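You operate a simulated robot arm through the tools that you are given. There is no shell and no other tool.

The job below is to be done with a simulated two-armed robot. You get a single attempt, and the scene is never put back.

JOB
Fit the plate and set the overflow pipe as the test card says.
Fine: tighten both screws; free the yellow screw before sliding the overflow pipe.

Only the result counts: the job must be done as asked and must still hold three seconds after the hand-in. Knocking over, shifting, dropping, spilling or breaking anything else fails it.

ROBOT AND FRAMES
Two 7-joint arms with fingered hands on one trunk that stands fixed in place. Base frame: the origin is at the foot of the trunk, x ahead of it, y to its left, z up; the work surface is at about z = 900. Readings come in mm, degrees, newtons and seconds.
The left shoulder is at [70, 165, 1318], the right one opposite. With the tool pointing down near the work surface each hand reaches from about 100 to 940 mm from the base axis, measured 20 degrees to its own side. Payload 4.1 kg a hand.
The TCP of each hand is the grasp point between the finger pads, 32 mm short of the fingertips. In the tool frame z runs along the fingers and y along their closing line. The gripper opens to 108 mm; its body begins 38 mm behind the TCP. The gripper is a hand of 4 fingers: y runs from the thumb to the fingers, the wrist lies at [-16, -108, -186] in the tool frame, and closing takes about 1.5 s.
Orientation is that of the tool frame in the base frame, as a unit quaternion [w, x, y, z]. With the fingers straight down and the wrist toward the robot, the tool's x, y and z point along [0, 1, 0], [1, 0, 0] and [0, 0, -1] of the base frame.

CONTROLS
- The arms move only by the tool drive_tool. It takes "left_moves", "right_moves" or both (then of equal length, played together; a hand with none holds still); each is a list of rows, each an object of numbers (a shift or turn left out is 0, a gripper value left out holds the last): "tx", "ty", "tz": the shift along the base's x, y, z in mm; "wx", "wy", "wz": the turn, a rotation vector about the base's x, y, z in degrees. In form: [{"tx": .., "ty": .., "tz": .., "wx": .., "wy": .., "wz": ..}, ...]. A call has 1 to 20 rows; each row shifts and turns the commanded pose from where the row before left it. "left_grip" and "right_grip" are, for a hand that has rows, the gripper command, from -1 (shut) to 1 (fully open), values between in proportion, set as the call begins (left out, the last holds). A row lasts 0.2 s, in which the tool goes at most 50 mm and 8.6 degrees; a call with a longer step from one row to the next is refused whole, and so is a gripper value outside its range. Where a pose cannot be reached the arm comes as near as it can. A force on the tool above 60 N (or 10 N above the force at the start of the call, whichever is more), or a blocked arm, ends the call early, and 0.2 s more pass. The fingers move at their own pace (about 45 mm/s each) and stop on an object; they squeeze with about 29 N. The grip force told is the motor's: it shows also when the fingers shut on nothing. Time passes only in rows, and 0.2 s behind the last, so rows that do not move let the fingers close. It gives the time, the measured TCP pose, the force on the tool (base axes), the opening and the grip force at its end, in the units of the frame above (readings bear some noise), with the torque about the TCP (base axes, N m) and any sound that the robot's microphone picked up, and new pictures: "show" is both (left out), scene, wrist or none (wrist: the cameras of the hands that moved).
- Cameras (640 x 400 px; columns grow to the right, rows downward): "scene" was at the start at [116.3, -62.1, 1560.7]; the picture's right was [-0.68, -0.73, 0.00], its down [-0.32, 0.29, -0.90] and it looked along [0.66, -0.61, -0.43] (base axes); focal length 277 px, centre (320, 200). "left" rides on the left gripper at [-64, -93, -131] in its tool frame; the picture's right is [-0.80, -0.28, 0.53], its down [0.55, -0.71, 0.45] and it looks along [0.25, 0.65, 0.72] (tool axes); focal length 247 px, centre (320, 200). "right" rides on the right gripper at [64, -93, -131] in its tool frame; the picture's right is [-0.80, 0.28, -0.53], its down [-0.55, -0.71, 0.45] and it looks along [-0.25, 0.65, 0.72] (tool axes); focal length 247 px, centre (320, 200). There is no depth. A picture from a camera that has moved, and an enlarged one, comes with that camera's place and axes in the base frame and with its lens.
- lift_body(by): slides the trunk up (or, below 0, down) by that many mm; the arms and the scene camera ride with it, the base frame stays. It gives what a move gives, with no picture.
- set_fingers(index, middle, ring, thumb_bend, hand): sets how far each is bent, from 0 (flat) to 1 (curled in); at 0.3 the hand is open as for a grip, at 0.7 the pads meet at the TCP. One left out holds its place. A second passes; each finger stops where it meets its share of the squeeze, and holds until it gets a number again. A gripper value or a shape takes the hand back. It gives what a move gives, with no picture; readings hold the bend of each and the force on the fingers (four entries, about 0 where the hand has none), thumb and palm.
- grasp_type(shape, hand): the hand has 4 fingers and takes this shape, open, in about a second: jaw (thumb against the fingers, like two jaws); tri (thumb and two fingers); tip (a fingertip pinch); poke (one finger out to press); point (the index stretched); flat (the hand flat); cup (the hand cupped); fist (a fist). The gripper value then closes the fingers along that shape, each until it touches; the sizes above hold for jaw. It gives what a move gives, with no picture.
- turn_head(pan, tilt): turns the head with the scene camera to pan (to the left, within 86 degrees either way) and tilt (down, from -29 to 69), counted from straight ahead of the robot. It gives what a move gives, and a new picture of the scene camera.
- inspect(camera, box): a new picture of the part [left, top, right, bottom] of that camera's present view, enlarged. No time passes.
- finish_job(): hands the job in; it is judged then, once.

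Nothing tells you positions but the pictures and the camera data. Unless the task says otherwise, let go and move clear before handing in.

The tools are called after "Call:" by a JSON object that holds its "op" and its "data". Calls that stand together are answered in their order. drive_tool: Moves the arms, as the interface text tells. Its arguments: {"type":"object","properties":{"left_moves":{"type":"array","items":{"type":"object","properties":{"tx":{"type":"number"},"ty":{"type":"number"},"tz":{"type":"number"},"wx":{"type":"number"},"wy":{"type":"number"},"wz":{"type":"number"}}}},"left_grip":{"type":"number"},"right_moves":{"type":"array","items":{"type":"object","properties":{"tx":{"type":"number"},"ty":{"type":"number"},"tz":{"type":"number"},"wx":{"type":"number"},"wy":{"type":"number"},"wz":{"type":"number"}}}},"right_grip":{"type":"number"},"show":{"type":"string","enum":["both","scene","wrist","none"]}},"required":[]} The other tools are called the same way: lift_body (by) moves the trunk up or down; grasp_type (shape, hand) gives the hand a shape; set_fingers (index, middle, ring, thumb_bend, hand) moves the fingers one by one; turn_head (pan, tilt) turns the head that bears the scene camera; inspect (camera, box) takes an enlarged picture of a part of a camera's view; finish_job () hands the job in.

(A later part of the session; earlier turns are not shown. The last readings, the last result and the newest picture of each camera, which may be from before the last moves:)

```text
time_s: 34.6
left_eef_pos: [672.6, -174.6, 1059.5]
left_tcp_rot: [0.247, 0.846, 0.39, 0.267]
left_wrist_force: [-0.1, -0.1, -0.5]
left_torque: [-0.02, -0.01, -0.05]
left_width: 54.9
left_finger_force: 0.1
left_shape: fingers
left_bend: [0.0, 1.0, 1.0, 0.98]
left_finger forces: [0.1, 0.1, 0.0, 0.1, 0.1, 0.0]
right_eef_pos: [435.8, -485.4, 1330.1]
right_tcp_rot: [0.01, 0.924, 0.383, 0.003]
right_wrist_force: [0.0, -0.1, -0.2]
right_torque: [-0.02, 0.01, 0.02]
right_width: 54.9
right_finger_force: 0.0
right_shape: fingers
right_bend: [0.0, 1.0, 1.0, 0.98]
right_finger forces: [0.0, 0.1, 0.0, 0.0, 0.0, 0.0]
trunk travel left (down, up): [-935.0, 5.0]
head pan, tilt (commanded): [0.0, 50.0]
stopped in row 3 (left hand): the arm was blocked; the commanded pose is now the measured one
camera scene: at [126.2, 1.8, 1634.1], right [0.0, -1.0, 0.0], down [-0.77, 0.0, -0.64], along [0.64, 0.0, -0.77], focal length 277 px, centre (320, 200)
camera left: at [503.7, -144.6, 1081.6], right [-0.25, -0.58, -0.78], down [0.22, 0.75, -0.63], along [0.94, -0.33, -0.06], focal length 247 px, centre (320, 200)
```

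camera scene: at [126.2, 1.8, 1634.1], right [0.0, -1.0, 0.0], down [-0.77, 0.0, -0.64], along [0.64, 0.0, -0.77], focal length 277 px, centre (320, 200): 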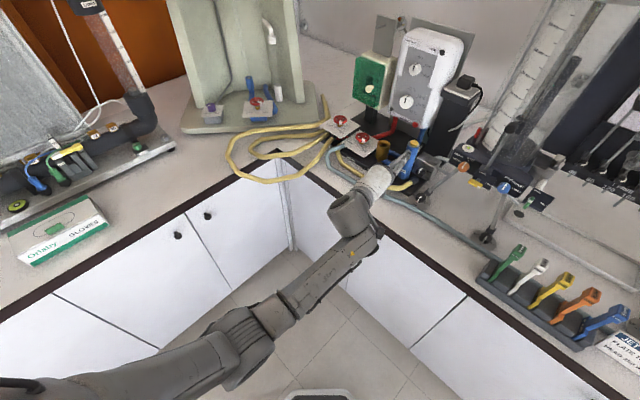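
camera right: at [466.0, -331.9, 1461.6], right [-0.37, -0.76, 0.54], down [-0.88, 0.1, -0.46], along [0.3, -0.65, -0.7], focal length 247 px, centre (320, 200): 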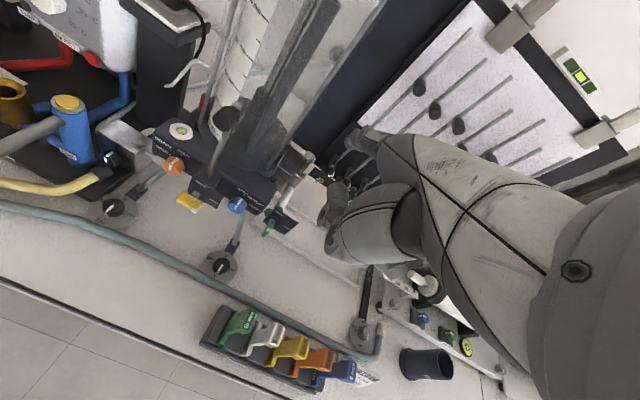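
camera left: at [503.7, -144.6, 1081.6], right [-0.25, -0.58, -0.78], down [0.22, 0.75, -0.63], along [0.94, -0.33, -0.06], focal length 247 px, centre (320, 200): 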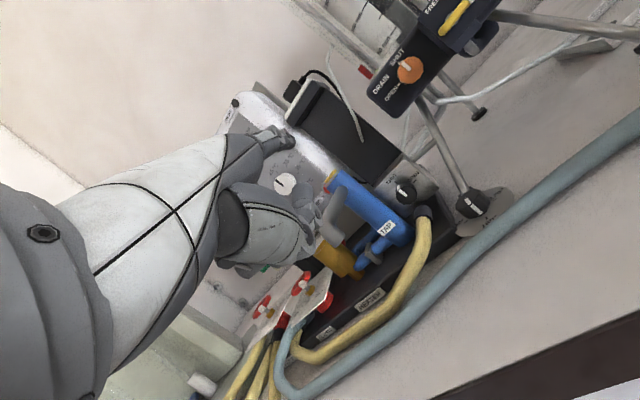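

The left arm drifts left whenever its hand faces straight ahead, but it was fine at first with the hand turned about 30 degrees further right, in line with its forearm. I'll lift it clear, turn it back to that orientation, and see if it tracks properly.

Call:
{"op": "drive_tool", "data": {"left_moves": [{"tz": 25, "wz": -3.3}, {"tz": 25, "wz": -3.3}, {"tx": -10, "ty": -10, "tz": 20, "wz": -3.3}, {"tx": -14, "ty": -14, "tz": 18, "wz": -3.3}, {"tx": -14, "ty": -14, "tz": 18, "wz": -3.3}, {"tx": -14, "ty": -14, "tz": 18, "wz": -3.3}, {"tx": -14, "ty": -14, "tz": 18, "wz": -3.3}, {"tx": -14, "ty": -14, "tz": 18, "wz": -3.3}], "show": "both"}}

```text
time_s: 36.4
left_eef_pos: [591.2, -257.1, 1220.1]
left_tcp_rot: [0.303, 0.913, 0.185, 0.204]
left_wrist_force: [-0.7, 0.8, 0.6]
left_torque: [0.0, 0.0, 0.04]
left_width: 54.8
left_finger_force: 0.1
left_shape: fingers
left_bend: [0.0, 1.0, 1.0, 0.98]
left_finger forces: [0.1, 0.1, 0.0, 0.0, 0.0, 0.0]
right_eef_pos: [436.0, -487.6, 1330.7]
right_tcp_rot: [0.01, 0.924, 0.383, 0.004]
right_wrist_force: [0.2, -0.2, -0.2]
right_torque: [-0.02, 0.0, 0.01]
right_width: 55.0
right_finger_force: 0.0
right_shape: fingers
right_bend: [0.0, 1.0, 1.0, 0.98]
right_finger forces: [0.0, 0.0, 0.0, 0.0, 0.1, 0.0]
trunk travel left (down, up): [-935.0, 5.0]
head pan, tilt (commanded): [0.0, 50.0]
camera scene: at [126.0, 0.3, 1634.1], right [0.0, -1.0, 0.0], down [-0.77, 0.0, -0.64], along [0.64, 0.0, -0.77], focal length 277 px, centre (320, 200)
camera left: at [454.1, -155.0, 1242.0], right [-0.48, -0.41, -0.77], down [0.53, 0.57, -0.63], along [0.7, -0.71, -0.06], focal length 247 px, centre (320, 200)
```

scene: 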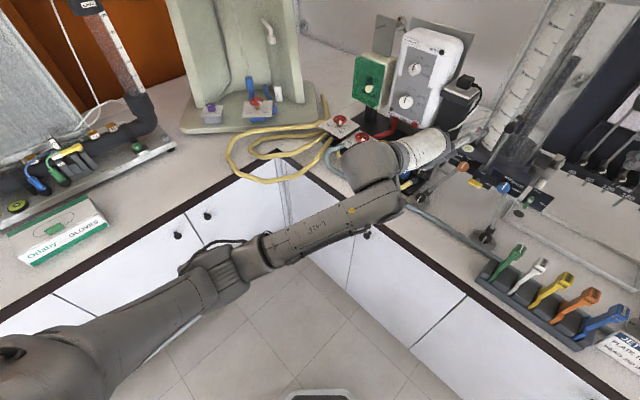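
left: 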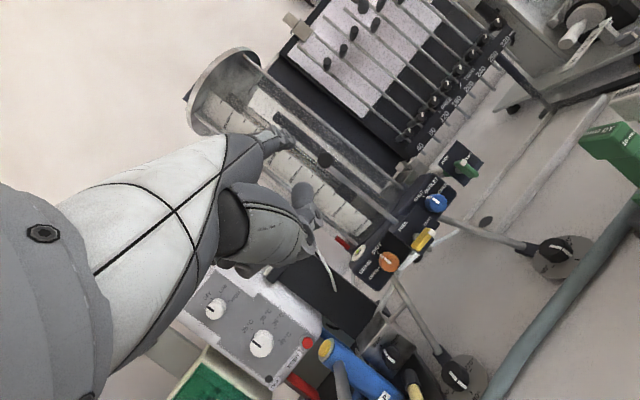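

The left arm now tracks exactly, with its index roughly horizontal and pointing at the apparatus. I'll lower it to a stand-off about 46 mm short of the bar.

Call:
{"op": "drive_tool", "data": {"left_moves": [{"tx": 5.2, "ty": -7.1, "tz": -21.8}, {"tx": 5.2, "ty": -7.1, "tz": -21.8}, {"tx": 5.2, "ty": -7.1, "tz": -21.8}, {"tx": 5.2, "ty": -7.1, "tz": -21.8}, {"tx": 5.2, "ty": -7.1, "tz": -21.8}, {"tx": 5.2, "ty": -7.1, "tz": -21.8}, {"tx": 5.2, "ty": -7.1, "tz": -21.8}], "show": "wrist"}}

Call:
{"op": "inspect", "data": {"camera": "right", "box": [60, 100, 260, 240]}}

Call:
{"op": "turn_head", "data": {"pan": -42.9, "tilt": 35}}

```text
time_s: 38.0
left_eef_pos: [628.2, -306.9, 1066.0]
left_tcp_rot: [0.303, 0.912, 0.186, 0.203]
left_wrist_force: [0.0, 0.3, -1.0]
left_torque: [0.0, 0.0, 0.01]
left_width: 54.9
left_finger_force: 0.1
left_shape: fingers
left_bend: [0.0, 1.0, 1.0, 0.98]
left_finger forces: [0.0, 0.0, 0.0, 0.1, 0.0, 0.1]
right_eef_pos: [435.4, -487.8, 1328.8]
right_tcp_rot: [0.01, 0.924, 0.383, 0.005]
right_wrist_force: [-0.8, 0.5, -0.1]
right_torque: [0.05, -0.02, -0.03]
right_width: 55.1
right_finger_force: 0.1
right_shape: fingers
right_bend: [0.0, 1.0, 1.0, 0.98]
right_finger forces: [0.0, 0.0, 0.0, 0.0, 0.1, 0.0]
trunk travel left (down, up): [-935.0, 5.0]
head pan, tilt (commanded): [0.0, 50.0]
camera left: at [491.0, -204.5, 1088.0], right [-0.48, -0.41, -0.77], down [0.53, 0.57, -0.63], along [0.7, -0.71, -0.06], focal length 247 px, centre (320, 200)
```

left: 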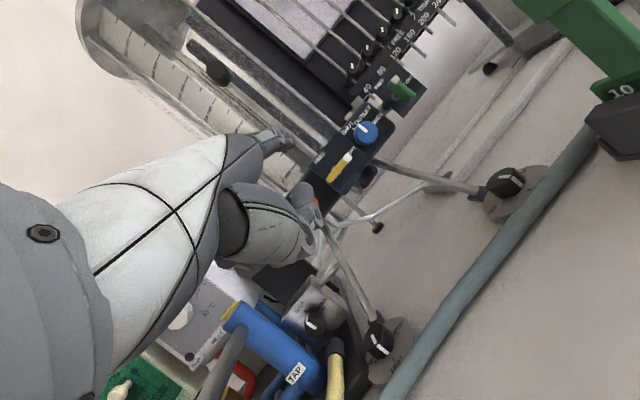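

```text
2.86 times, centred on (160, 170) of right
camera zoom: at [413.8, -374.5, 1460.3], right [-0.37, -0.76, 0.54], down [-0.88, 0.1, -0.46], along [0.29, -0.65, -0.7], focal length 706 px, centre (777, 286)
```

zoom: 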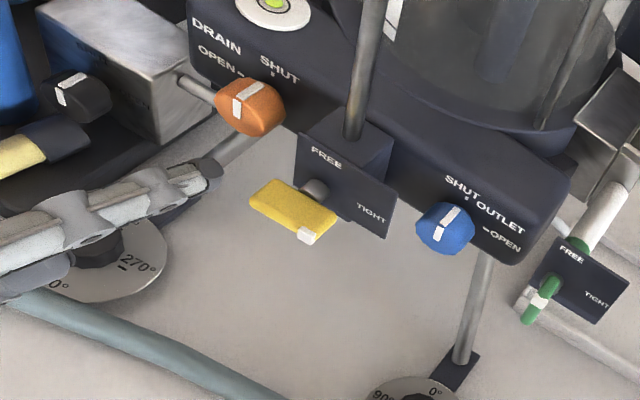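

```text
time_s: 39.1
left_eef_pos: [629.6, -307.1, 1067.9]
left_tcp_rot: [0.302, 0.913, 0.185, 0.203]
left_wrist_force: [0.5, -0.6, -0.8]
left_torque: [0.01, -0.03, 0.0]
left_width: 54.9
left_finger_force: 0.0
left_shape: fingers
left_bend: [0.0, 1.0, 1.0, 0.98]
left_finger forces: [0.0, 0.0, 0.0, 0.0, 0.1, 0.0]
right_eef_pos: [434.7, -485.7, 1329.7]
right_tcp_rot: [0.011, 0.924, 0.383, 0.004]
right_wrist_force: [-0.2, -0.5, -0.3]
right_torque: [0.0, 0.03, 0.01]
right_width: 55.1
right_finger_force: 0.2
right_shape: fingers
right_bend: [0.0, 1.0, 1.0, 0.98]
right_finger forces: [0.1, 0.0, 0.0, 0.1, 0.0, 0.0]
trunk travel left (down, up): [-935.0, 5.0]
head pan, tilt (commanded): [-42.9, 35.0]
camera scene: at [113.5, -59.4, 1655.8], right [-0.68, -0.73, 0.0], down [-0.42, 0.39, -0.82], along [0.6, -0.56, -0.57], focal length 277 px, centre (320, 200)
```

scene: 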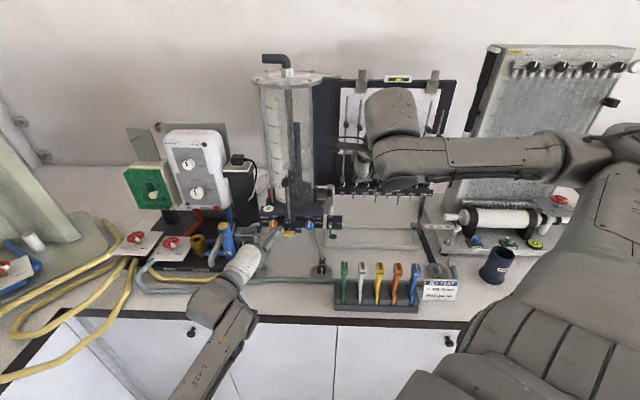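

Both cameras agree on the fingertip within 5 mm: it's at about z 1129, 40 mm short. I'll advance it over the bar's left end.

Call:
{"op": "drive_tool", "data": {"left_moves": [{"tx": 13.1, "ty": -15.2}, {"tx": 13.1, "ty": -15.2}, {"tz": -8}, {"tz": -8}], "show": "none"}}

Call:
{"op": "inspect", "data": {"camera": "right", "box": [60, 100, 260, 240]}}

Call:
{"op": "inspect", "data": {"camera": "scene", "box": [230, 190, 350, 270]}}

```text
time_s: 40.1
left_eef_pos: [653.9, -337.7, 1053.4]
left_tcp_rot: [0.302, 0.913, 0.186, 0.202]
left_wrist_force: [-0.5, -0.4, 0.2]
left_torque: [0.01, -0.01, -0.01]
left_width: 54.8
left_finger_force: 0.0
left_shape: fingers
left_bend: [0.0, 1.0, 1.0, 0.98]
left_finger forces: [0.0, 0.0, 0.0, 0.0, 0.1, 0.1]
right_eef_pos: [436.3, -485.9, 1330.0]
right_tcp_rot: [0.01, 0.924, 0.383, 0.004]
right_wrist_force: [0.0, 1.1, 0.1]
right_torque: [0.0, -0.01, 0.0]
right_width: 55.1
right_finger_force: 0.1
right_shape: fingers
right_bend: [0.0, 1.0, 1.0, 0.98]
right_finger forces: [0.0, 0.0, 0.0, 0.0, 0.0, 0.1]
trunk travel left (down, up): [-935.0, 5.0]
head pan, tilt (commanded): [-42.9, 35.0]
```

```text
2.86 times, centred on (160, 170) of right
camera zoom: at [413.5, -373.8, 1460.6], right [-0.37, -0.76, 0.54], down [-0.88, 0.1, -0.46], along [0.29, -0.65, -0.7], focal length 706 px, centre (777, 286)
```

zoom: 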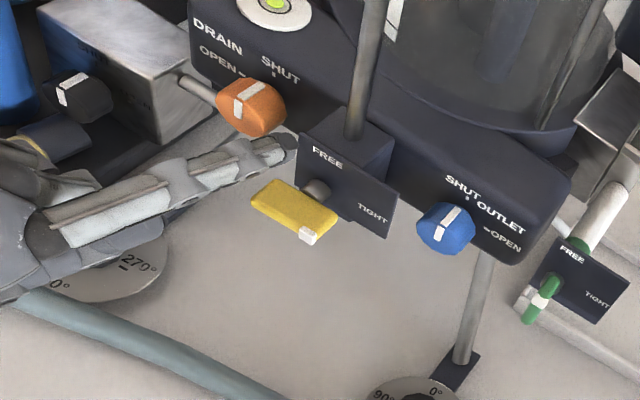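

```text
5.00 times, centred on (290, 230) of scene
camera zoom: at [113.4, -59.5, 1655.8], right [-0.68, -0.73, 0.0], down [-0.42, 0.39, -0.82], along [0.6, -0.56, -0.57], focal length 1387 px, centre (470, 50)
```

zoom: 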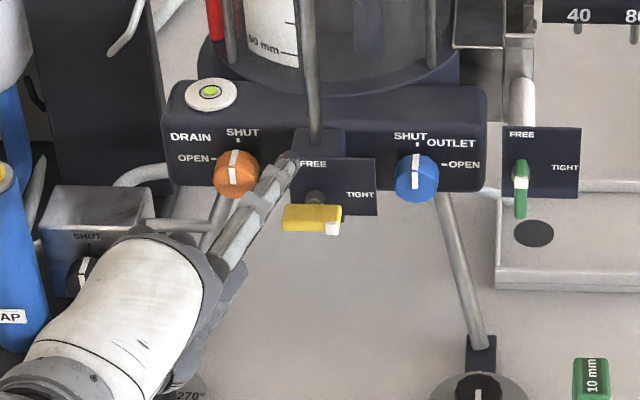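

The fingertip is above the bar's left end, slightly too close to the panel. I'll pull it back 6 mm and push straight down in small steps.

Call:
{"op": "drive_tool", "data": {"left_moves": [{"tx": -4.2, "ty": 4.2}, {"tz": -7}, {"tz": -7}, {"tz": -5}], "show": "none"}}

Call:
{"op": "inspect", "data": {"camera": "scene", "box": [250, 200, 330, 260]}}

Call:
{"op": "inspect", "data": {"camera": "right", "box": [60, 110, 220, 230]}}

```text
time_s: 41.1
left_eef_pos: [652.4, -330.8, 1032.2]
left_tcp_rot: [0.302, 0.912, 0.186, 0.205]
left_wrist_force: [-0.4, 0.2, -0.3]
left_torque: [-0.01, 0.0, -0.01]
left_width: 55.0
left_finger_force: 0.1
left_shape: fingers
left_bend: [0.0, 1.0, 1.0, 0.98]
left_finger forces: [0.0, 0.0, 0.0, 0.0, 0.1, 0.0]
right_eef_pos: [435.2, -485.7, 1329.7]
right_tcp_rot: [0.01, 0.924, 0.383, 0.003]
right_wrist_force: [0.4, -1.0, -0.5]
right_torque: [-0.03, -0.02, -0.02]
right_width: 55.3
right_finger_force: 0.1
right_shape: fingers
right_bend: [0.0, 1.0, 1.0, 0.98]
right_finger forces: [0.0, 0.0, 0.0, 0.0, 0.1, 0.1]
trunk travel left (down, up): [-935.0, 5.0]
head pan, tilt (commanded): [-42.9, 35.0]
```

```text
6.67 times, centred on (290, 230) of scene
camera zoom: at [113.4, -58.9, 1655.9], right [-0.68, -0.73, 0.0], down [-0.42, 0.39, -0.82], along [0.6, -0.56, -0.57], focal length 1849 px, centre (520, 0)
```

zoom: 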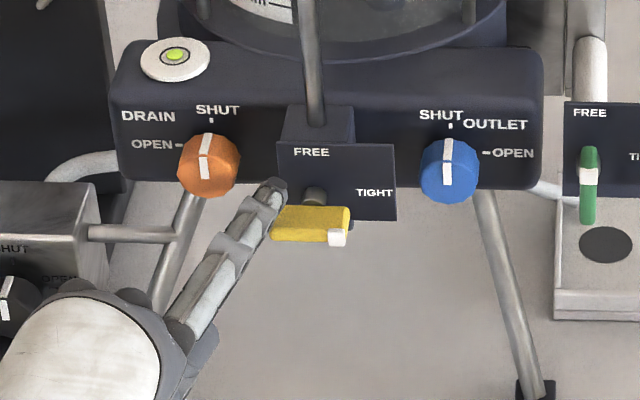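

```text
3.33 times, centred on (140, 170) of right
camera zoom: at [413.5, -373.3, 1460.8], right [-0.37, -0.76, 0.54], down [-0.88, 0.1, -0.46], along [0.29, -0.65, -0.7], focal length 823 px, centre (920, 300)
```

zoom: 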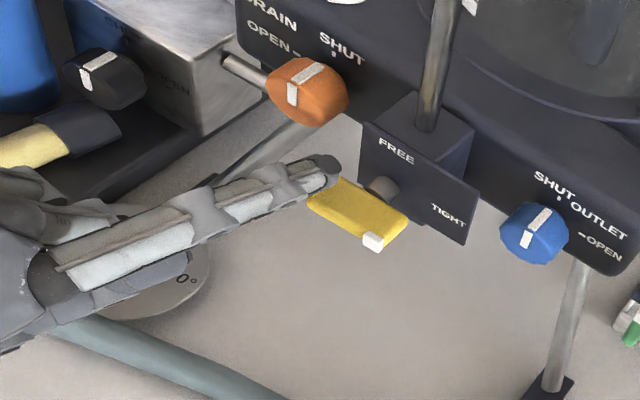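

The finger is a little too far left, just off the end of the bar. I'll lift 10 mm, shift 7 mm right and press down again.

Call:
{"op": "drive_tool", "data": {"left_moves": [{"tz": 10}, {"tx": -5, "ty": -5}, {"tz": -6}, {"tz": -5}], "show": "none"}}

Call:
{"op": "inspect", "data": {"camera": "scene", "box": [250, 200, 330, 260]}}

Call:
{"op": "inspect", "data": {"camera": "right", "box": [100, 110, 200, 210]}}

```text
time_s: 42.1
left_eef_pos: [653.2, -328.2, 1028.6]
left_tcp_rot: [0.297, 0.913, 0.188, 0.208]
left_wrist_force: [-0.6, -0.4, -0.8]
left_torque: [-0.02, 0.02, 0.01]
left_width: 54.7
left_finger_force: 0.1
left_shape: fingers
left_bend: [0.0, 1.0, 1.0, 0.98]
left_finger forces: [0.0, 0.0, 0.1, 0.1, 0.0, 0.0]
right_eef_pos: [435.0, -487.6, 1330.3]
right_tcp_rot: [0.011, 0.924, 0.383, 0.005]
right_wrist_force: [0.4, 0.0, 0.3]
right_torque: [0.01, -0.01, -0.01]
right_width: 54.9
right_finger_force: 0.0
right_shape: fingers
right_bend: [0.0, 1.0, 1.0, 0.98]
right_finger forces: [0.1, 0.1, 0.1, 0.0, 0.0, 0.0]
trunk travel left (down, up): [-935.0, 5.0]
head pan, tilt (commanded): [-42.9, 35.0]
```

```text
6.67 times, centred on (290, 230) of scene
camera zoom: at [113.5, -59.6, 1655.8], right [-0.68, -0.73, 0.0], down [-0.42, 0.39, -0.82], along [0.6, -0.56, -0.57], focal length 1849 px, centre (520, 0)
```

zoom: 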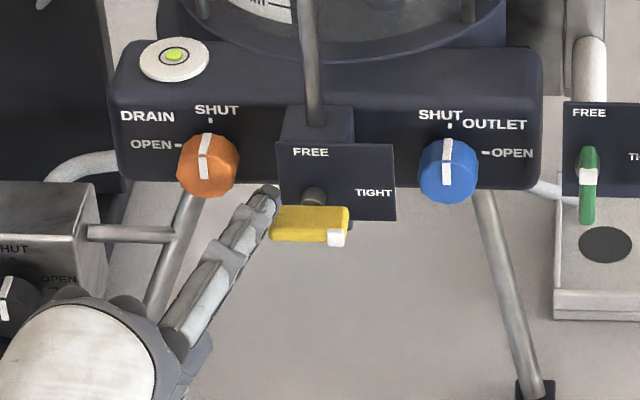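

```text
4.00 times, centred on (150, 160) of right
camera zoom: at [413.6, -373.9, 1460.6], right [-0.37, -0.76, 0.54], down [-0.88, 0.1, -0.46], along [0.29, -0.65, -0.7], focal length 988 px, centre (1000, 360)
```

zoom: 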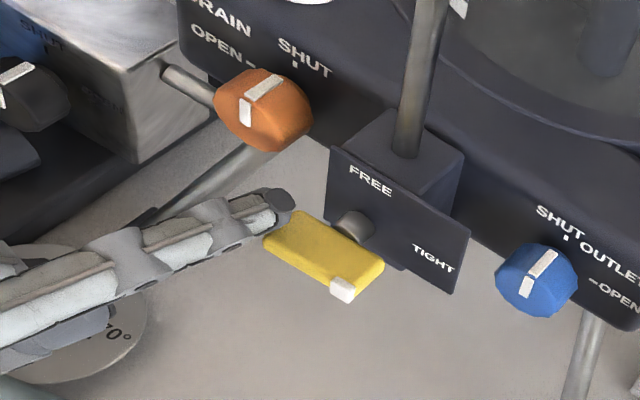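

The left arm again crept left instead of following, because it's too low relative to its shoulder. I'll retreat, raise both hands 250 mm, then lower the trunk 250 mm so the hands end up at the same heights with the shoulders lower.

Call:
{"op": "drive_tool", "data": {"left_moves": [{"tz": 12}, {"tx": -20, "ty": 15}, {"tx": -20, "ty": 15}, {"tz": 34}, {"tz": 34}, {"tz": 34}, {"tz": 34}, {"tz": 34}, {"tz": 34}, {"tz": 34}], "right_moves": [{"tz": 0}, {"tz": 0}, {"tz": 0}, {"tz": 36}, {"tz": 36}, {"tz": 36}, {"tz": 36}, {"tz": 36}, {"tz": 36}, {"tz": 34}], "show": "none"}}

```text
time_s: 44.3
left_eef_pos: [605.2, -304.8, 1283.4]
left_tcp_rot: [0.303, 0.912, 0.187, 0.203]
left_wrist_force: [0.3, 0.2, 0.7]
left_torque: [-0.01, 0.06, 0.0]
left_width: 55.2
left_finger_force: 0.0
left_shape: fingers
left_bend: [0.0, 1.0, 1.0, 0.98]
left_finger forces: [0.0, 0.1, 0.0, 0.1, 0.0, 0.0]
right_eef_pos: [431.8, -485.8, 1582.0]
right_tcp_rot: [0.01, 0.924, 0.383, 0.003]
right_wrist_force: [-0.5, 0.1, -0.4]
right_torque: [-0.01, 0.01, 0.02]
right_width: 55.1
right_finger_force: 0.0
right_shape: fingers
right_bend: [0.0, 1.0, 1.0, 0.98]
right_finger forces: [0.0, 0.0, 0.1, 0.0, 0.0, 0.0]
trunk travel left (down, up): [-935.0, 5.0]
head pan, tilt (commanded): [-42.9, 35.0]
```

Call:
{"op": "lift_body", "data": {"by": -250}}

Call:
{"op": "inspect", "data": {"camera": "scene", "box": [0, 0, 640, 400]}}

Call:
{"op": "inspect", "data": {"camera": "right", "box": [60, 100, 260, 240]}}

```text
time_s: 46.9
left_eef_pos: [605.3, -307.5, 1031.9]
left_tcp_rot: [0.302, 0.913, 0.185, 0.203]
left_wrist_force: [-0.6, -0.9, 0.4]
left_torque: [0.02, 0.01, 0.01]
left_width: 55.0
left_finger_force: 0.0
left_shape: fingers
left_bend: [0.0, 1.0, 1.0, 0.98]
left_finger forces: [0.0, 0.0, 0.0, 0.1, 0.1, 0.0]
right_eef_pos: [433.0, -487.2, 1331.5]
right_tcp_rot: [0.011, 0.924, 0.383, 0.004]
right_wrist_force: [-0.7, -0.1, -0.5]
right_torque: [-0.01, 0.02, 0.0]
right_width: 55.0
right_finger_force: 0.2
right_shape: fingers
right_bend: [0.0, 1.0, 1.0, 0.98]
right_finger forces: [0.0, 0.0, 0.0, 0.1, 0.0, 0.0]
trunk travel left (down, up): [-685.0, 255.0]
head pan, tilt (commanded): [-42.9, 35.0]
```

```text
1.00 times, centred on (320, 200) of scene (not enlarged: the box is as wide or as high as the picture)
camera zoom: at [113.3, -59.4, 1405.9], right [-0.68, -0.73, 0.0], down [-0.42, 0.39, -0.82], along [0.6, -0.56, -0.57], focal length 277 px, centre (320, 200)
```

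zoom: 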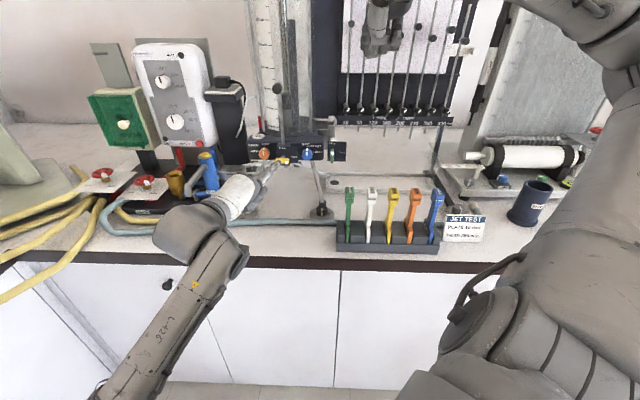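

```text
2.86 times, centred on (160, 170) of right
camera zoom: at [411.0, -373.9, 1461.5], right [-0.37, -0.76, 0.54], down [-0.88, 0.1, -0.46], along [0.29, -0.65, -0.7], focal length 706 px, centre (777, 286)
```

zoom: 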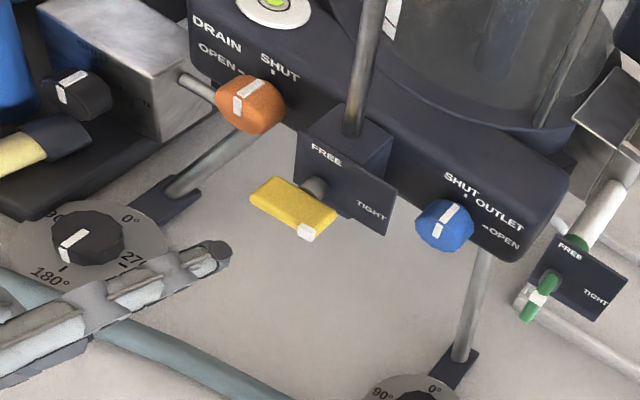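

Both arms hold well at this trunk height, and the fingertip matches the prediction again. I'll raise it 25 mm and bring it over the bar's left end.

Call:
{"op": "drive_tool", "data": {"left_moves": [{"tz": 25}, {"tx": 14.6, "ty": -8.7}, {"tx": 14.6, "ty": -8.7}, {"tx": 14.5, "ty": -8.7}], "show": "none"}}

Call:
{"op": "inspect", "data": {"camera": "scene", "box": [240, 130, 320, 190]}}

Call:
{"op": "inspect", "data": {"camera": "right", "box": [100, 110, 200, 210]}}

```text
time_s: 47.9
left_eef_pos: [650.4, -333.0, 1057.5]
left_tcp_rot: [0.302, 0.913, 0.186, 0.203]
left_wrist_force: [0.5, 0.6, 0.4]
left_torque: [-0.04, 0.02, -0.02]
left_width: 55.1
left_finger_force: 0.0
left_shape: fingers
left_bend: [0.0, 1.0, 1.0, 0.98]
left_finger forces: [0.1, 0.0, 0.0, 0.0, 0.0, 0.1]
right_eef_pos: [432.7, -486.6, 1330.3]
right_tcp_rot: [0.009, 0.924, 0.383, 0.003]
right_wrist_force: [0.0, 0.4, -0.1]
right_torque: [0.02, 0.03, -0.02]
right_width: 55.1
right_finger_force: 0.1
right_shape: fingers
right_bend: [0.0, 1.0, 1.0, 0.98]
right_finger forces: [0.0, 0.1, 0.0, 0.1, 0.0, 0.0]
trunk travel left (down, up): [-685.0, 255.0]
head pan, tilt (commanded): [-42.9, 35.0]
```

```text
6.67 times, centred on (280, 160) of scene
camera zoom: at [113.6, -59.8, 1405.8], right [-0.68, -0.73, 0.0], down [-0.42, 0.39, -0.82], along [0.6, -0.56, -0.57], focal length 1849 px, centre (587, 467)
```

zoom: 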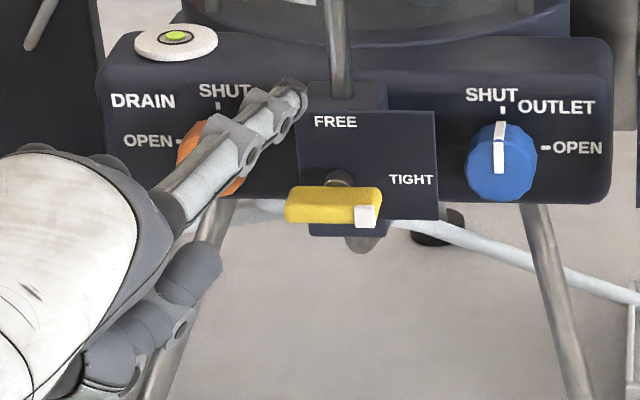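

```text
4.00 times, centred on (150, 160) of right
camera zoom: at [411.4, -374.3, 1461.1], right [-0.37, -0.76, 0.54], down [-0.88, 0.1, -0.46], along [0.29, -0.65, -0.7], focal length 988 px, centre (1000, 360)
```

zoom: 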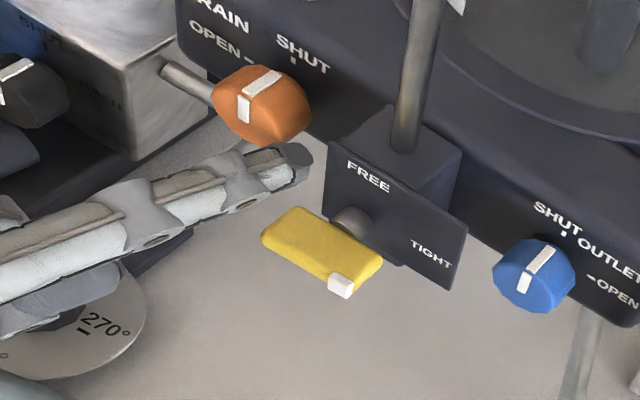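

Tip is at (664, -422, 1121) and bar centre at (656, -427, 1077). I'll shift 5 mm left so the finger can slide past the bar as it turns, then press down in steps.

Call:
{"op": "drive_tool", "data": {"left_moves": [{"tx": 3.5, "ty": 3.5, "tz": -8}, {"tz": -8}, {"tz": -8}, {"tz": -5}, {"tz": -5}], "show": "none"}}

Call:
{"op": "inspect", "data": {"camera": "scene", "box": [240, 130, 320, 190]}}

Call:
{"op": "inspect", "data": {"camera": "right", "box": [100, 110, 200, 210]}}

```text
time_s: 49.1
left_eef_pos: [652.4, -329.8, 1023.5]
left_tcp_rot: [0.303, 0.913, 0.186, 0.203]
left_wrist_force: [0.3, 0.4, 0.0]
left_torque: [0.01, 0.0, -0.02]
left_width: 55.2
left_finger_force: 0.0
left_shape: fingers
left_bend: [0.0, 1.0, 1.0, 0.98]
left_finger forces: [0.2, 0.1, 0.0, 0.0, 0.0, 0.0]
right_eef_pos: [433.1, -486.2, 1331.1]
right_tcp_rot: [0.01, 0.924, 0.383, 0.004]
right_wrist_force: [-0.9, 0.0, 0.0]
right_torque: [0.0, 0.05, -0.02]
right_width: 54.9
right_finger_force: 0.0
right_shape: fingers
right_bend: [0.0, 1.0, 1.0, 0.98]
right_finger forces: [0.1, 0.0, 0.0, 0.0, 0.0, 0.1]
trunk travel left (down, up): [-685.0, 255.0]
head pan, tilt (commanded): [-42.9, 35.0]
```

```text
6.67 times, centred on (280, 160) of scene
camera zoom: at [113.4, -59.5, 1405.8], right [-0.68, -0.73, 0.0], down [-0.42, 0.39, -0.82], along [0.6, -0.56, -0.57], focal length 1849 px, centre (587, 467)
```

zoom: 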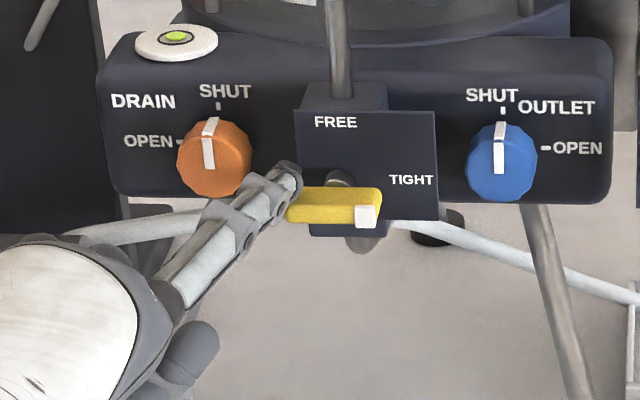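

```text
4.00 times, centred on (150, 160) of right
camera zoom: at [411.1, -374.0, 1461.4], right [-0.37, -0.76, 0.54], down [-0.88, 0.1, -0.46], along [0.29, -0.65, -0.7], focal length 988 px, centre (1000, 360)
```

zoom: 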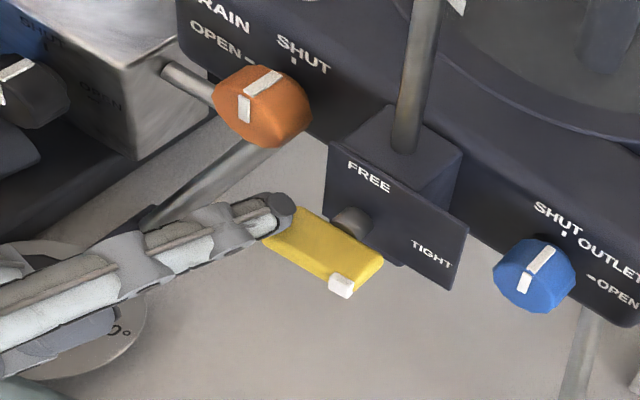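

Call:
{"op": "drive_tool", "data": {"left_moves": [{"tz": -4}, {"tz": -4}], "show": "none"}}

Call:
{"op": "inspect", "data": {"camera": "scene", "box": [240, 130, 320, 190]}}

```text
time_s: 49.7
left_eef_pos: [653.7, -328.7, 1017.1]
left_tcp_rot: [0.304, 0.912, 0.185, 0.203]
left_wrist_force: [-0.7, 0.1, 4.7]
left_torque: [-0.31, -0.02, 0.03]
left_width: 58.4
left_finger_force: 2.3
left_shape: fingers
left_bend: [0.0, 1.0, 1.0, 0.98]
left_finger forces: [3.7, 0.1, 0.1, 0.0, 0.0, 0.0]
right_eef_pos: [433.1, -485.1, 1331.4]
right_tcp_rot: [0.011, 0.924, 0.383, 0.004]
right_wrist_force: [0.2, -1.0, 0.3]
right_torque: [-0.01, 0.0, -0.02]
right_width: 55.3
right_finger_force: 0.0
right_shape: fingers
right_bend: [0.0, 1.0, 1.0, 0.98]
right_finger forces: [0.0, 0.0, 0.1, 0.0, 0.0, 0.1]
trunk travel left (down, up): [-685.0, 255.0]
head pan, tilt (commanded): [-42.9, 35.0]
```

```text
6.67 times, centred on (280, 160) of scene
camera zoom: at [113.0, -59.0, 1406.0], right [-0.68, -0.73, 0.0], down [-0.42, 0.39, -0.82], along [0.6, -0.56, -0.57], focal length 1849 px, centre (587, 467)
```

zoom: 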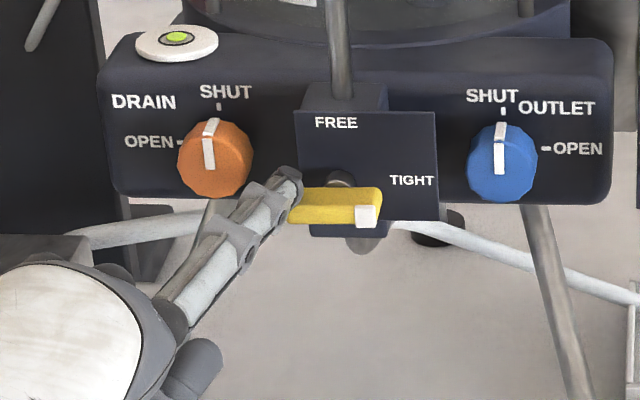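

Contact: 4.7 N upward at the index. I'll keep pressing.

Call:
{"op": "drive_tool", "data": {"left_moves": [{"tz": -4}, {"tz": -4}], "show": "none"}}

Call:
{"op": "inspect", "data": {"camera": "scene", "box": [240, 130, 320, 190]}}

Call:
{"op": "inspect", "data": {"camera": "right", "box": [100, 110, 200, 210]}}

```text
time_s: 50.3
left_eef_pos: [652.3, -330.4, 1007.9]
left_tcp_rot: [0.304, 0.912, 0.186, 0.204]
left_wrist_force: [0.2, 0.1, 1.5]
left_torque: [-0.2, 0.03, 0.04]
left_width: 57.3
left_finger_force: 0.9
left_shape: fingers
left_bend: [0.0, 1.0, 1.0, 0.98]
left_finger forces: [1.9, 0.0, 0.1, 0.0, 0.1, 0.0]
right_eef_pos: [433.1, -486.8, 1331.3]
right_tcp_rot: [0.01, 0.924, 0.383, 0.004]
right_wrist_force: [0.3, 0.3, 0.1]
right_torque: [0.0, 0.0, 0.0]
right_width: 55.1
right_finger_force: 0.0
right_shape: fingers
right_bend: [0.0, 1.0, 1.0, 0.98]
right_finger forces: [0.0, 0.0, 0.0, 0.0, 0.1, 0.0]
trunk travel left (down, up): [-685.0, 255.0]
head pan, tilt (commanded): [-42.9, 35.0]
```

```text
6.67 times, centred on (280, 160) of scene
camera zoom: at [113.2, -59.2, 1405.8], right [-0.68, -0.73, 0.0], down [-0.42, 0.39, -0.82], along [0.6, -0.56, -0.57], focal length 1849 px, centre (587, 467)
```

zoom: 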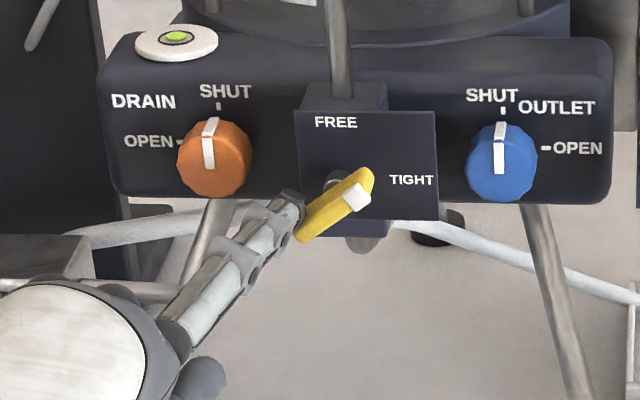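

```text
4.00 times, centred on (150, 160) of right
camera zoom: at [410.9, -373.7, 1461.5], right [-0.37, -0.76, 0.54], down [-0.88, 0.1, -0.46], along [0.29, -0.65, -0.7], focal length 988 px, centre (1000, 360)
```

zoom: 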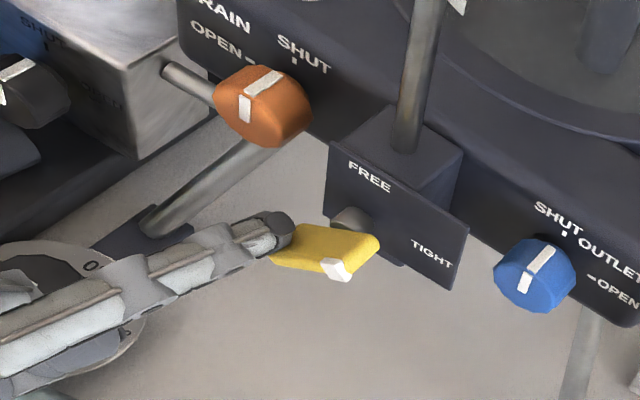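

The bar is turning toward FREE (about 35 degrees). I'll keep pushing down.

Call:
{"op": "drive_tool", "data": {"left_moves": [{"tz": -4}, {"tz": -4}, {"tz": -4}], "show": "none"}}

Call:
{"op": "inspect", "data": {"camera": "scene", "box": [240, 130, 320, 190]}}

Call:
{"op": "inspect", "data": {"camera": "right", "box": [100, 110, 200, 210]}}

```text
time_s: 51.1
left_eef_pos: [652.2, -329.5, 995.1]
left_tcp_rot: [0.302, 0.912, 0.187, 0.204]
left_wrist_force: [1.5, 1.1, 0.1]
left_torque: [-0.14, 0.08, 0.12]
left_width: 55.6
left_finger_force: 0.9
left_shape: fingers
left_bend: [0.0, 1.0, 1.0, 0.98]
left_finger forces: [1.7, 0.0, 0.1, 0.0, 0.0, 0.1]
right_eef_pos: [433.5, -486.1, 1331.1]
right_tcp_rot: [0.011, 0.924, 0.382, 0.003]
right_wrist_force: [-0.1, 0.0, -1.1]
right_torque: [-0.03, 0.0, -0.03]
right_width: 54.8
right_finger_force: 0.1
right_shape: fingers
right_bend: [0.0, 1.0, 1.0, 0.98]
right_finger forces: [0.0, 0.0, 0.0, 0.1, 0.1, 0.1]
trunk travel left (down, up): [-685.0, 255.0]
head pan, tilt (commanded): [-42.9, 35.0]
```

```text
6.67 times, centred on (280, 160) of scene
camera zoom: at [113.6, -59.2, 1405.8], right [-0.68, -0.73, 0.0], down [-0.42, 0.39, -0.82], along [0.6, -0.56, -0.57], focal length 1849 px, centre (587, 467)
```

zoom: 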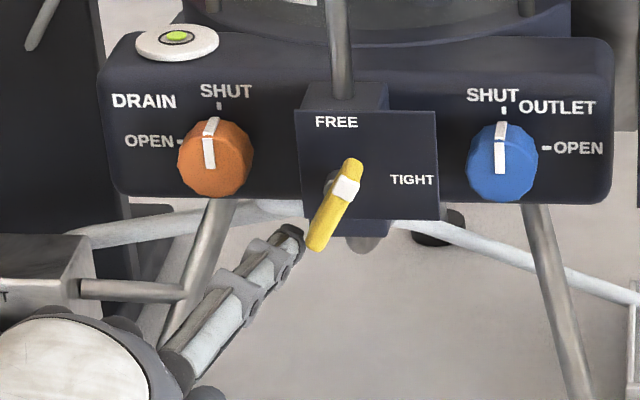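

```text
4.00 times, centred on (150, 160) of right
camera zoom: at [411.3, -373.7, 1461.4], right [-0.37, -0.76, 0.54], down [-0.88, 0.1, -0.46], along [0.29, -0.65, -0.7], focal length 988 px, centre (1000, 360)
```

zoom: 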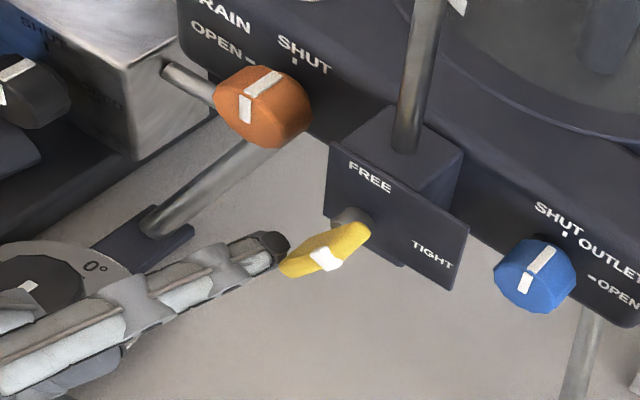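

About 65 degrees now; I'll finish by pushing the lower end to the right.

Call:
{"op": "drive_tool", "data": {"left_moves": [{"tx": -2.8, "ty": -2.8}, {"tx": -2.8, "ty": -2.8}, {"tx": -2.1, "ty": -2.1}], "show": "none"}}

Call:
{"op": "inspect", "data": {"camera": "scene", "box": [240, 130, 320, 190]}}

Call:
{"op": "inspect", "data": {"camera": "right", "box": [100, 110, 200, 210]}}

```text
time_s: 51.9
left_eef_pos: [645.9, -335.5, 995.2]
left_tcp_rot: [0.303, 0.913, 0.186, 0.203]
left_wrist_force: [2.0, 3.1, -0.3]
left_torque: [-0.2, 0.1, 0.19]
left_width: 53.9
left_finger_force: 1.7
left_shape: fingers
left_bend: [0.01, 1.0, 1.0, 0.98]
left_finger forces: [3.3, 0.0, 0.1, 0.0, 0.0, 0.0]
right_eef_pos: [434.2, -486.2, 1330.6]
right_tcp_rot: [0.01, 0.924, 0.383, 0.003]
right_wrist_force: [0.0, 0.0, 0.0]
right_torque: [0.01, -0.02, -0.04]
right_width: 54.9
right_finger_force: 0.1
right_shape: fingers
right_bend: [0.0, 1.0, 1.0, 0.98]
right_finger forces: [0.0, 0.0, 0.1, 0.1, 0.0, 0.1]
trunk travel left (down, up): [-685.0, 255.0]
head pan, tilt (commanded): [-42.9, 35.0]
```

```text
6.67 times, centred on (280, 160) of scene
camera zoom: at [113.9, -58.7, 1405.8], right [-0.68, -0.73, 0.0], down [-0.42, 0.39, -0.82], along [0.6, -0.56, -0.57], focal length 1849 px, centre (587, 467)
```

zoom: 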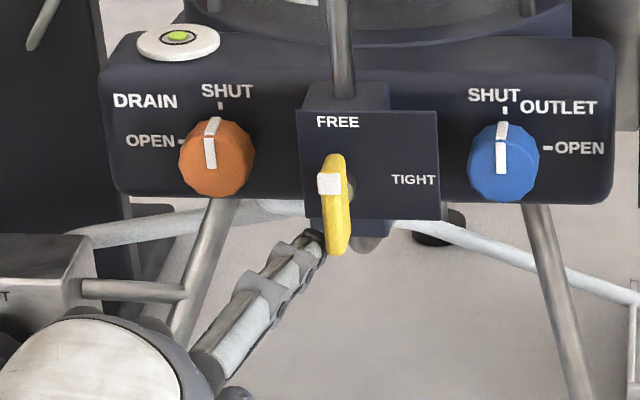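

```text
4.00 times, centred on (150, 160) of right
camera zoom: at [411.7, -373.1, 1461.4], right [-0.37, -0.76, 0.54], down [-0.88, 0.1, -0.46], along [0.29, -0.65, -0.7], focal length 988 px, centre (1000, 360)
```

zoom: 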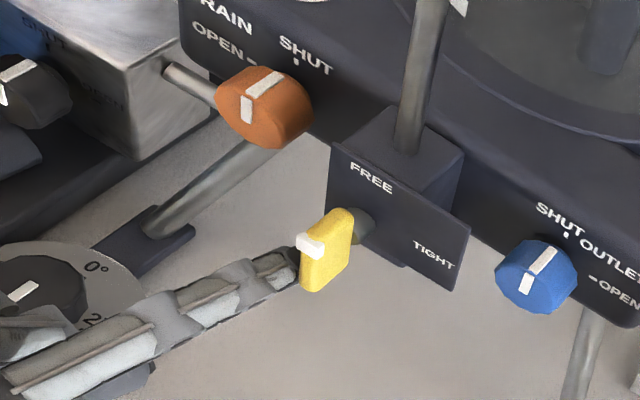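

The yellow bar now points to FREE. I'll withdraw the finger and check whether the pipe stayed in place.

Call:
{"op": "drive_tool", "data": {"left_moves": [{"tx": 6, "ty": 6}, {"tx": -14, "ty": 20}, {"tx": -14, "ty": 20}, {"tz": 20}], "show": "both"}}

Call:
{"op": "inspect", "data": {"camera": "scene", "box": [240, 0, 340, 180]}}

Call:
{"op": "inspect", "data": {"camera": "right", "box": [100, 0, 300, 200]}}

```text
time_s: 52.9
left_eef_pos: [620.6, -290.9, 1015.4]
left_tcp_rot: [0.303, 0.912, 0.186, 0.204]
left_wrist_force: [0.4, -0.6, -0.2]
left_torque: [0.01, 0.05, 0.02]
left_width: 55.0
left_finger_force: 0.0
left_shape: fingers
left_bend: [0.0, 1.0, 1.0, 0.98]
left_finger forces: [0.0, 0.1, 0.0, 0.1, 0.0, 0.0]
right_eef_pos: [432.7, -487.0, 1330.1]
right_tcp_rot: [0.01, 0.924, 0.383, 0.004]
right_wrist_force: [-0.7, 0.0, -0.1]
right_torque: [0.01, -0.01, 0.01]
right_width: 55.5
right_finger_force: 0.0
right_shape: fingers
right_bend: [0.0, 1.0, 1.0, 0.98]
right_finger forces: [0.0, 0.1, 0.1, 0.0, 0.0, 0.1]
trunk travel left (down, up): [-685.0, 255.0]
head pan, tilt (commanded): [-42.9, 35.0]
camera scene: at [113.4, -60.1, 1405.8], right [-0.68, -0.73, 0.0], down [-0.42, 0.39, -0.82], along [0.6, -0.56, -0.57], focal length 277 px, centre (320, 200)
camera left: at [483.8, -188.6, 1037.9], right [-0.48, -0.41, -0.77], down [0.53, 0.57, -0.63], along [0.7, -0.71, -0.06], focal length 247 px, centre (320, 200)
```

scene: 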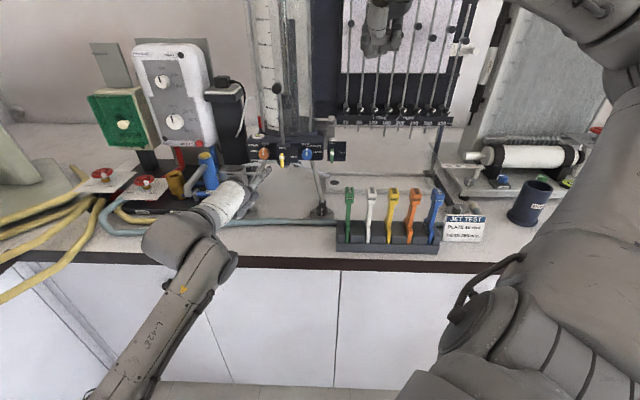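
left: 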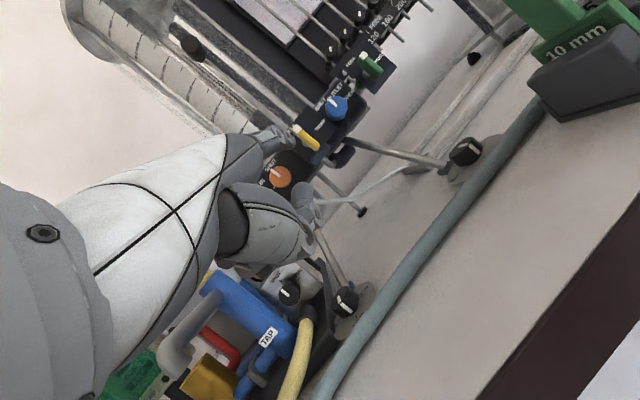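

```text
2.22 times, centred on (290, 90) of scene
camera zoom: at [113.4, -60.1, 1405.8], right [-0.68, -0.73, 0.0], down [-0.42, 0.39, -0.82], along [0.6, -0.56, -0.57], focal length 616 px, centre (387, 444)
```

zoom: 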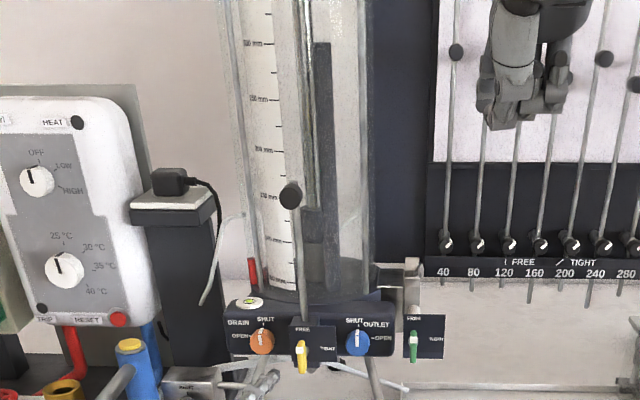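

```text
2.00 times, centred on (200, 100) of right
camera zoom: at [411.1, -374.7, 1461.1], right [-0.37, -0.76, 0.54], down [-0.88, 0.1, -0.46], along [0.29, -0.65, -0.7], focal length 494 px, centre (560, 400)
```

zoom: 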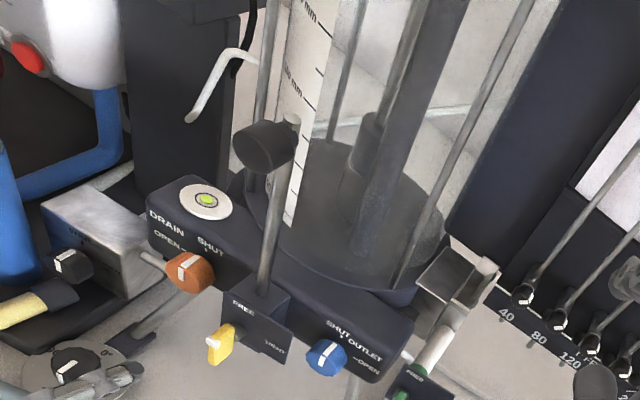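

The rod hasn't dropped (knob still at z about 1250), so friction holds it. I'll raise the left index above the knob, approaching from the front, to push the rod down.

Call:
{"op": "drive_tool", "data": {"left_moves": [{"tz": 42}, {"tz": 42}, {"tz": 42}, {"tz": 42}, {"tz": 40}], "show": "none"}}

Call:
{"op": "drive_tool", "data": {"left_moves": [{"tx": 12, "ty": -20}, {"tx": 12, "ty": -20}], "show": "none"}}

Call:
{"op": "inspect", "data": {"camera": "scene", "box": [230, 40, 330, 120]}}

Call:
{"op": "inspect", "data": {"camera": "right", "box": [80, 0, 240, 120]}}

```text
time_s: 54.1
left_eef_pos: [622.0, -293.2, 1223.6]
left_tcp_rot: [0.303, 0.912, 0.186, 0.203]
left_wrist_force: [-0.2, -0.4, -0.3]
left_torque: [-0.02, 0.02, 0.01]
left_width: 54.8
left_finger_force: 0.1
left_shape: fingers
left_bend: [0.0, 1.0, 1.0, 0.98]
left_finger forces: [0.0, 0.0, 0.0, 0.0, 0.0, 0.1]
right_eef_pos: [433.1, -486.0, 1329.4]
right_tcp_rot: [0.01, 0.924, 0.383, 0.004]
right_wrist_force: [-0.3, 0.2, -0.6]
right_torque: [0.01, 0.01, -0.02]
right_width: 55.0
right_finger_force: 0.0
right_shape: fingers
right_bend: [0.0, 1.0, 1.0, 0.98]
right_finger forces: [0.0, 0.1, 0.1, 0.1, 0.0, 0.0]
trunk travel left (down, up): [-685.0, 255.0]
head pan, tilt (commanded): [-42.9, 35.0]
```

```text
time_s: 54.7
left_eef_pos: [647.2, -333.3, 1222.2]
left_tcp_rot: [0.303, 0.912, 0.186, 0.203]
left_wrist_force: [-0.6, -0.7, -0.2]
left_torque: [-0.02, 0.01, -0.01]
left_width: 54.9
left_finger_force: 0.1
left_shape: fingers
left_bend: [0.0, 1.0, 1.0, 0.98]
left_finger forces: [0.1, 0.0, 0.0, 0.1, 0.1, 0.0]
right_eef_pos: [433.5, -488.3, 1330.4]
right_tcp_rot: [0.01, 0.924, 0.383, 0.004]
right_wrist_force: [0.0, 0.2, 0.7]
right_torque: [0.02, 0.01, -0.02]
right_width: 55.3
right_finger_force: 0.0
right_shape: fingers
right_bend: [0.0, 1.0, 1.0, 0.98]
right_finger forces: [0.0, 0.1, 0.1, 0.1, 0.0, 0.0]
trunk travel left (down, up): [-685.0, 255.0]
head pan, tilt (commanded): [-42.9, 35.0]
```

```text
5.00 times, centred on (280, 80) of scene
camera zoom: at [113.4, -60.4, 1405.8], right [-0.68, -0.73, 0.0], down [-0.42, 0.39, -0.82], along [0.6, -0.56, -0.57], focal length 1387 px, centre (520, 800)
```

zoom: 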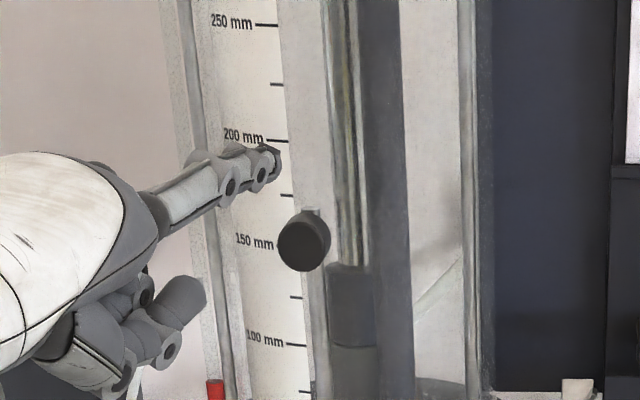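

```text
3.33 times, centred on (160, 60) of right
camera zoom: at [411.2, -374.9, 1461.0], right [-0.37, -0.76, 0.54], down [-0.88, 0.1, -0.46], along [0.29, -0.65, -0.7], focal length 823 px, centre (853, 667)
```

zoom: 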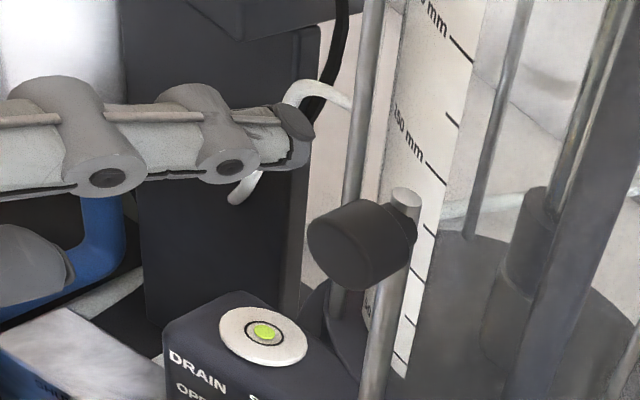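

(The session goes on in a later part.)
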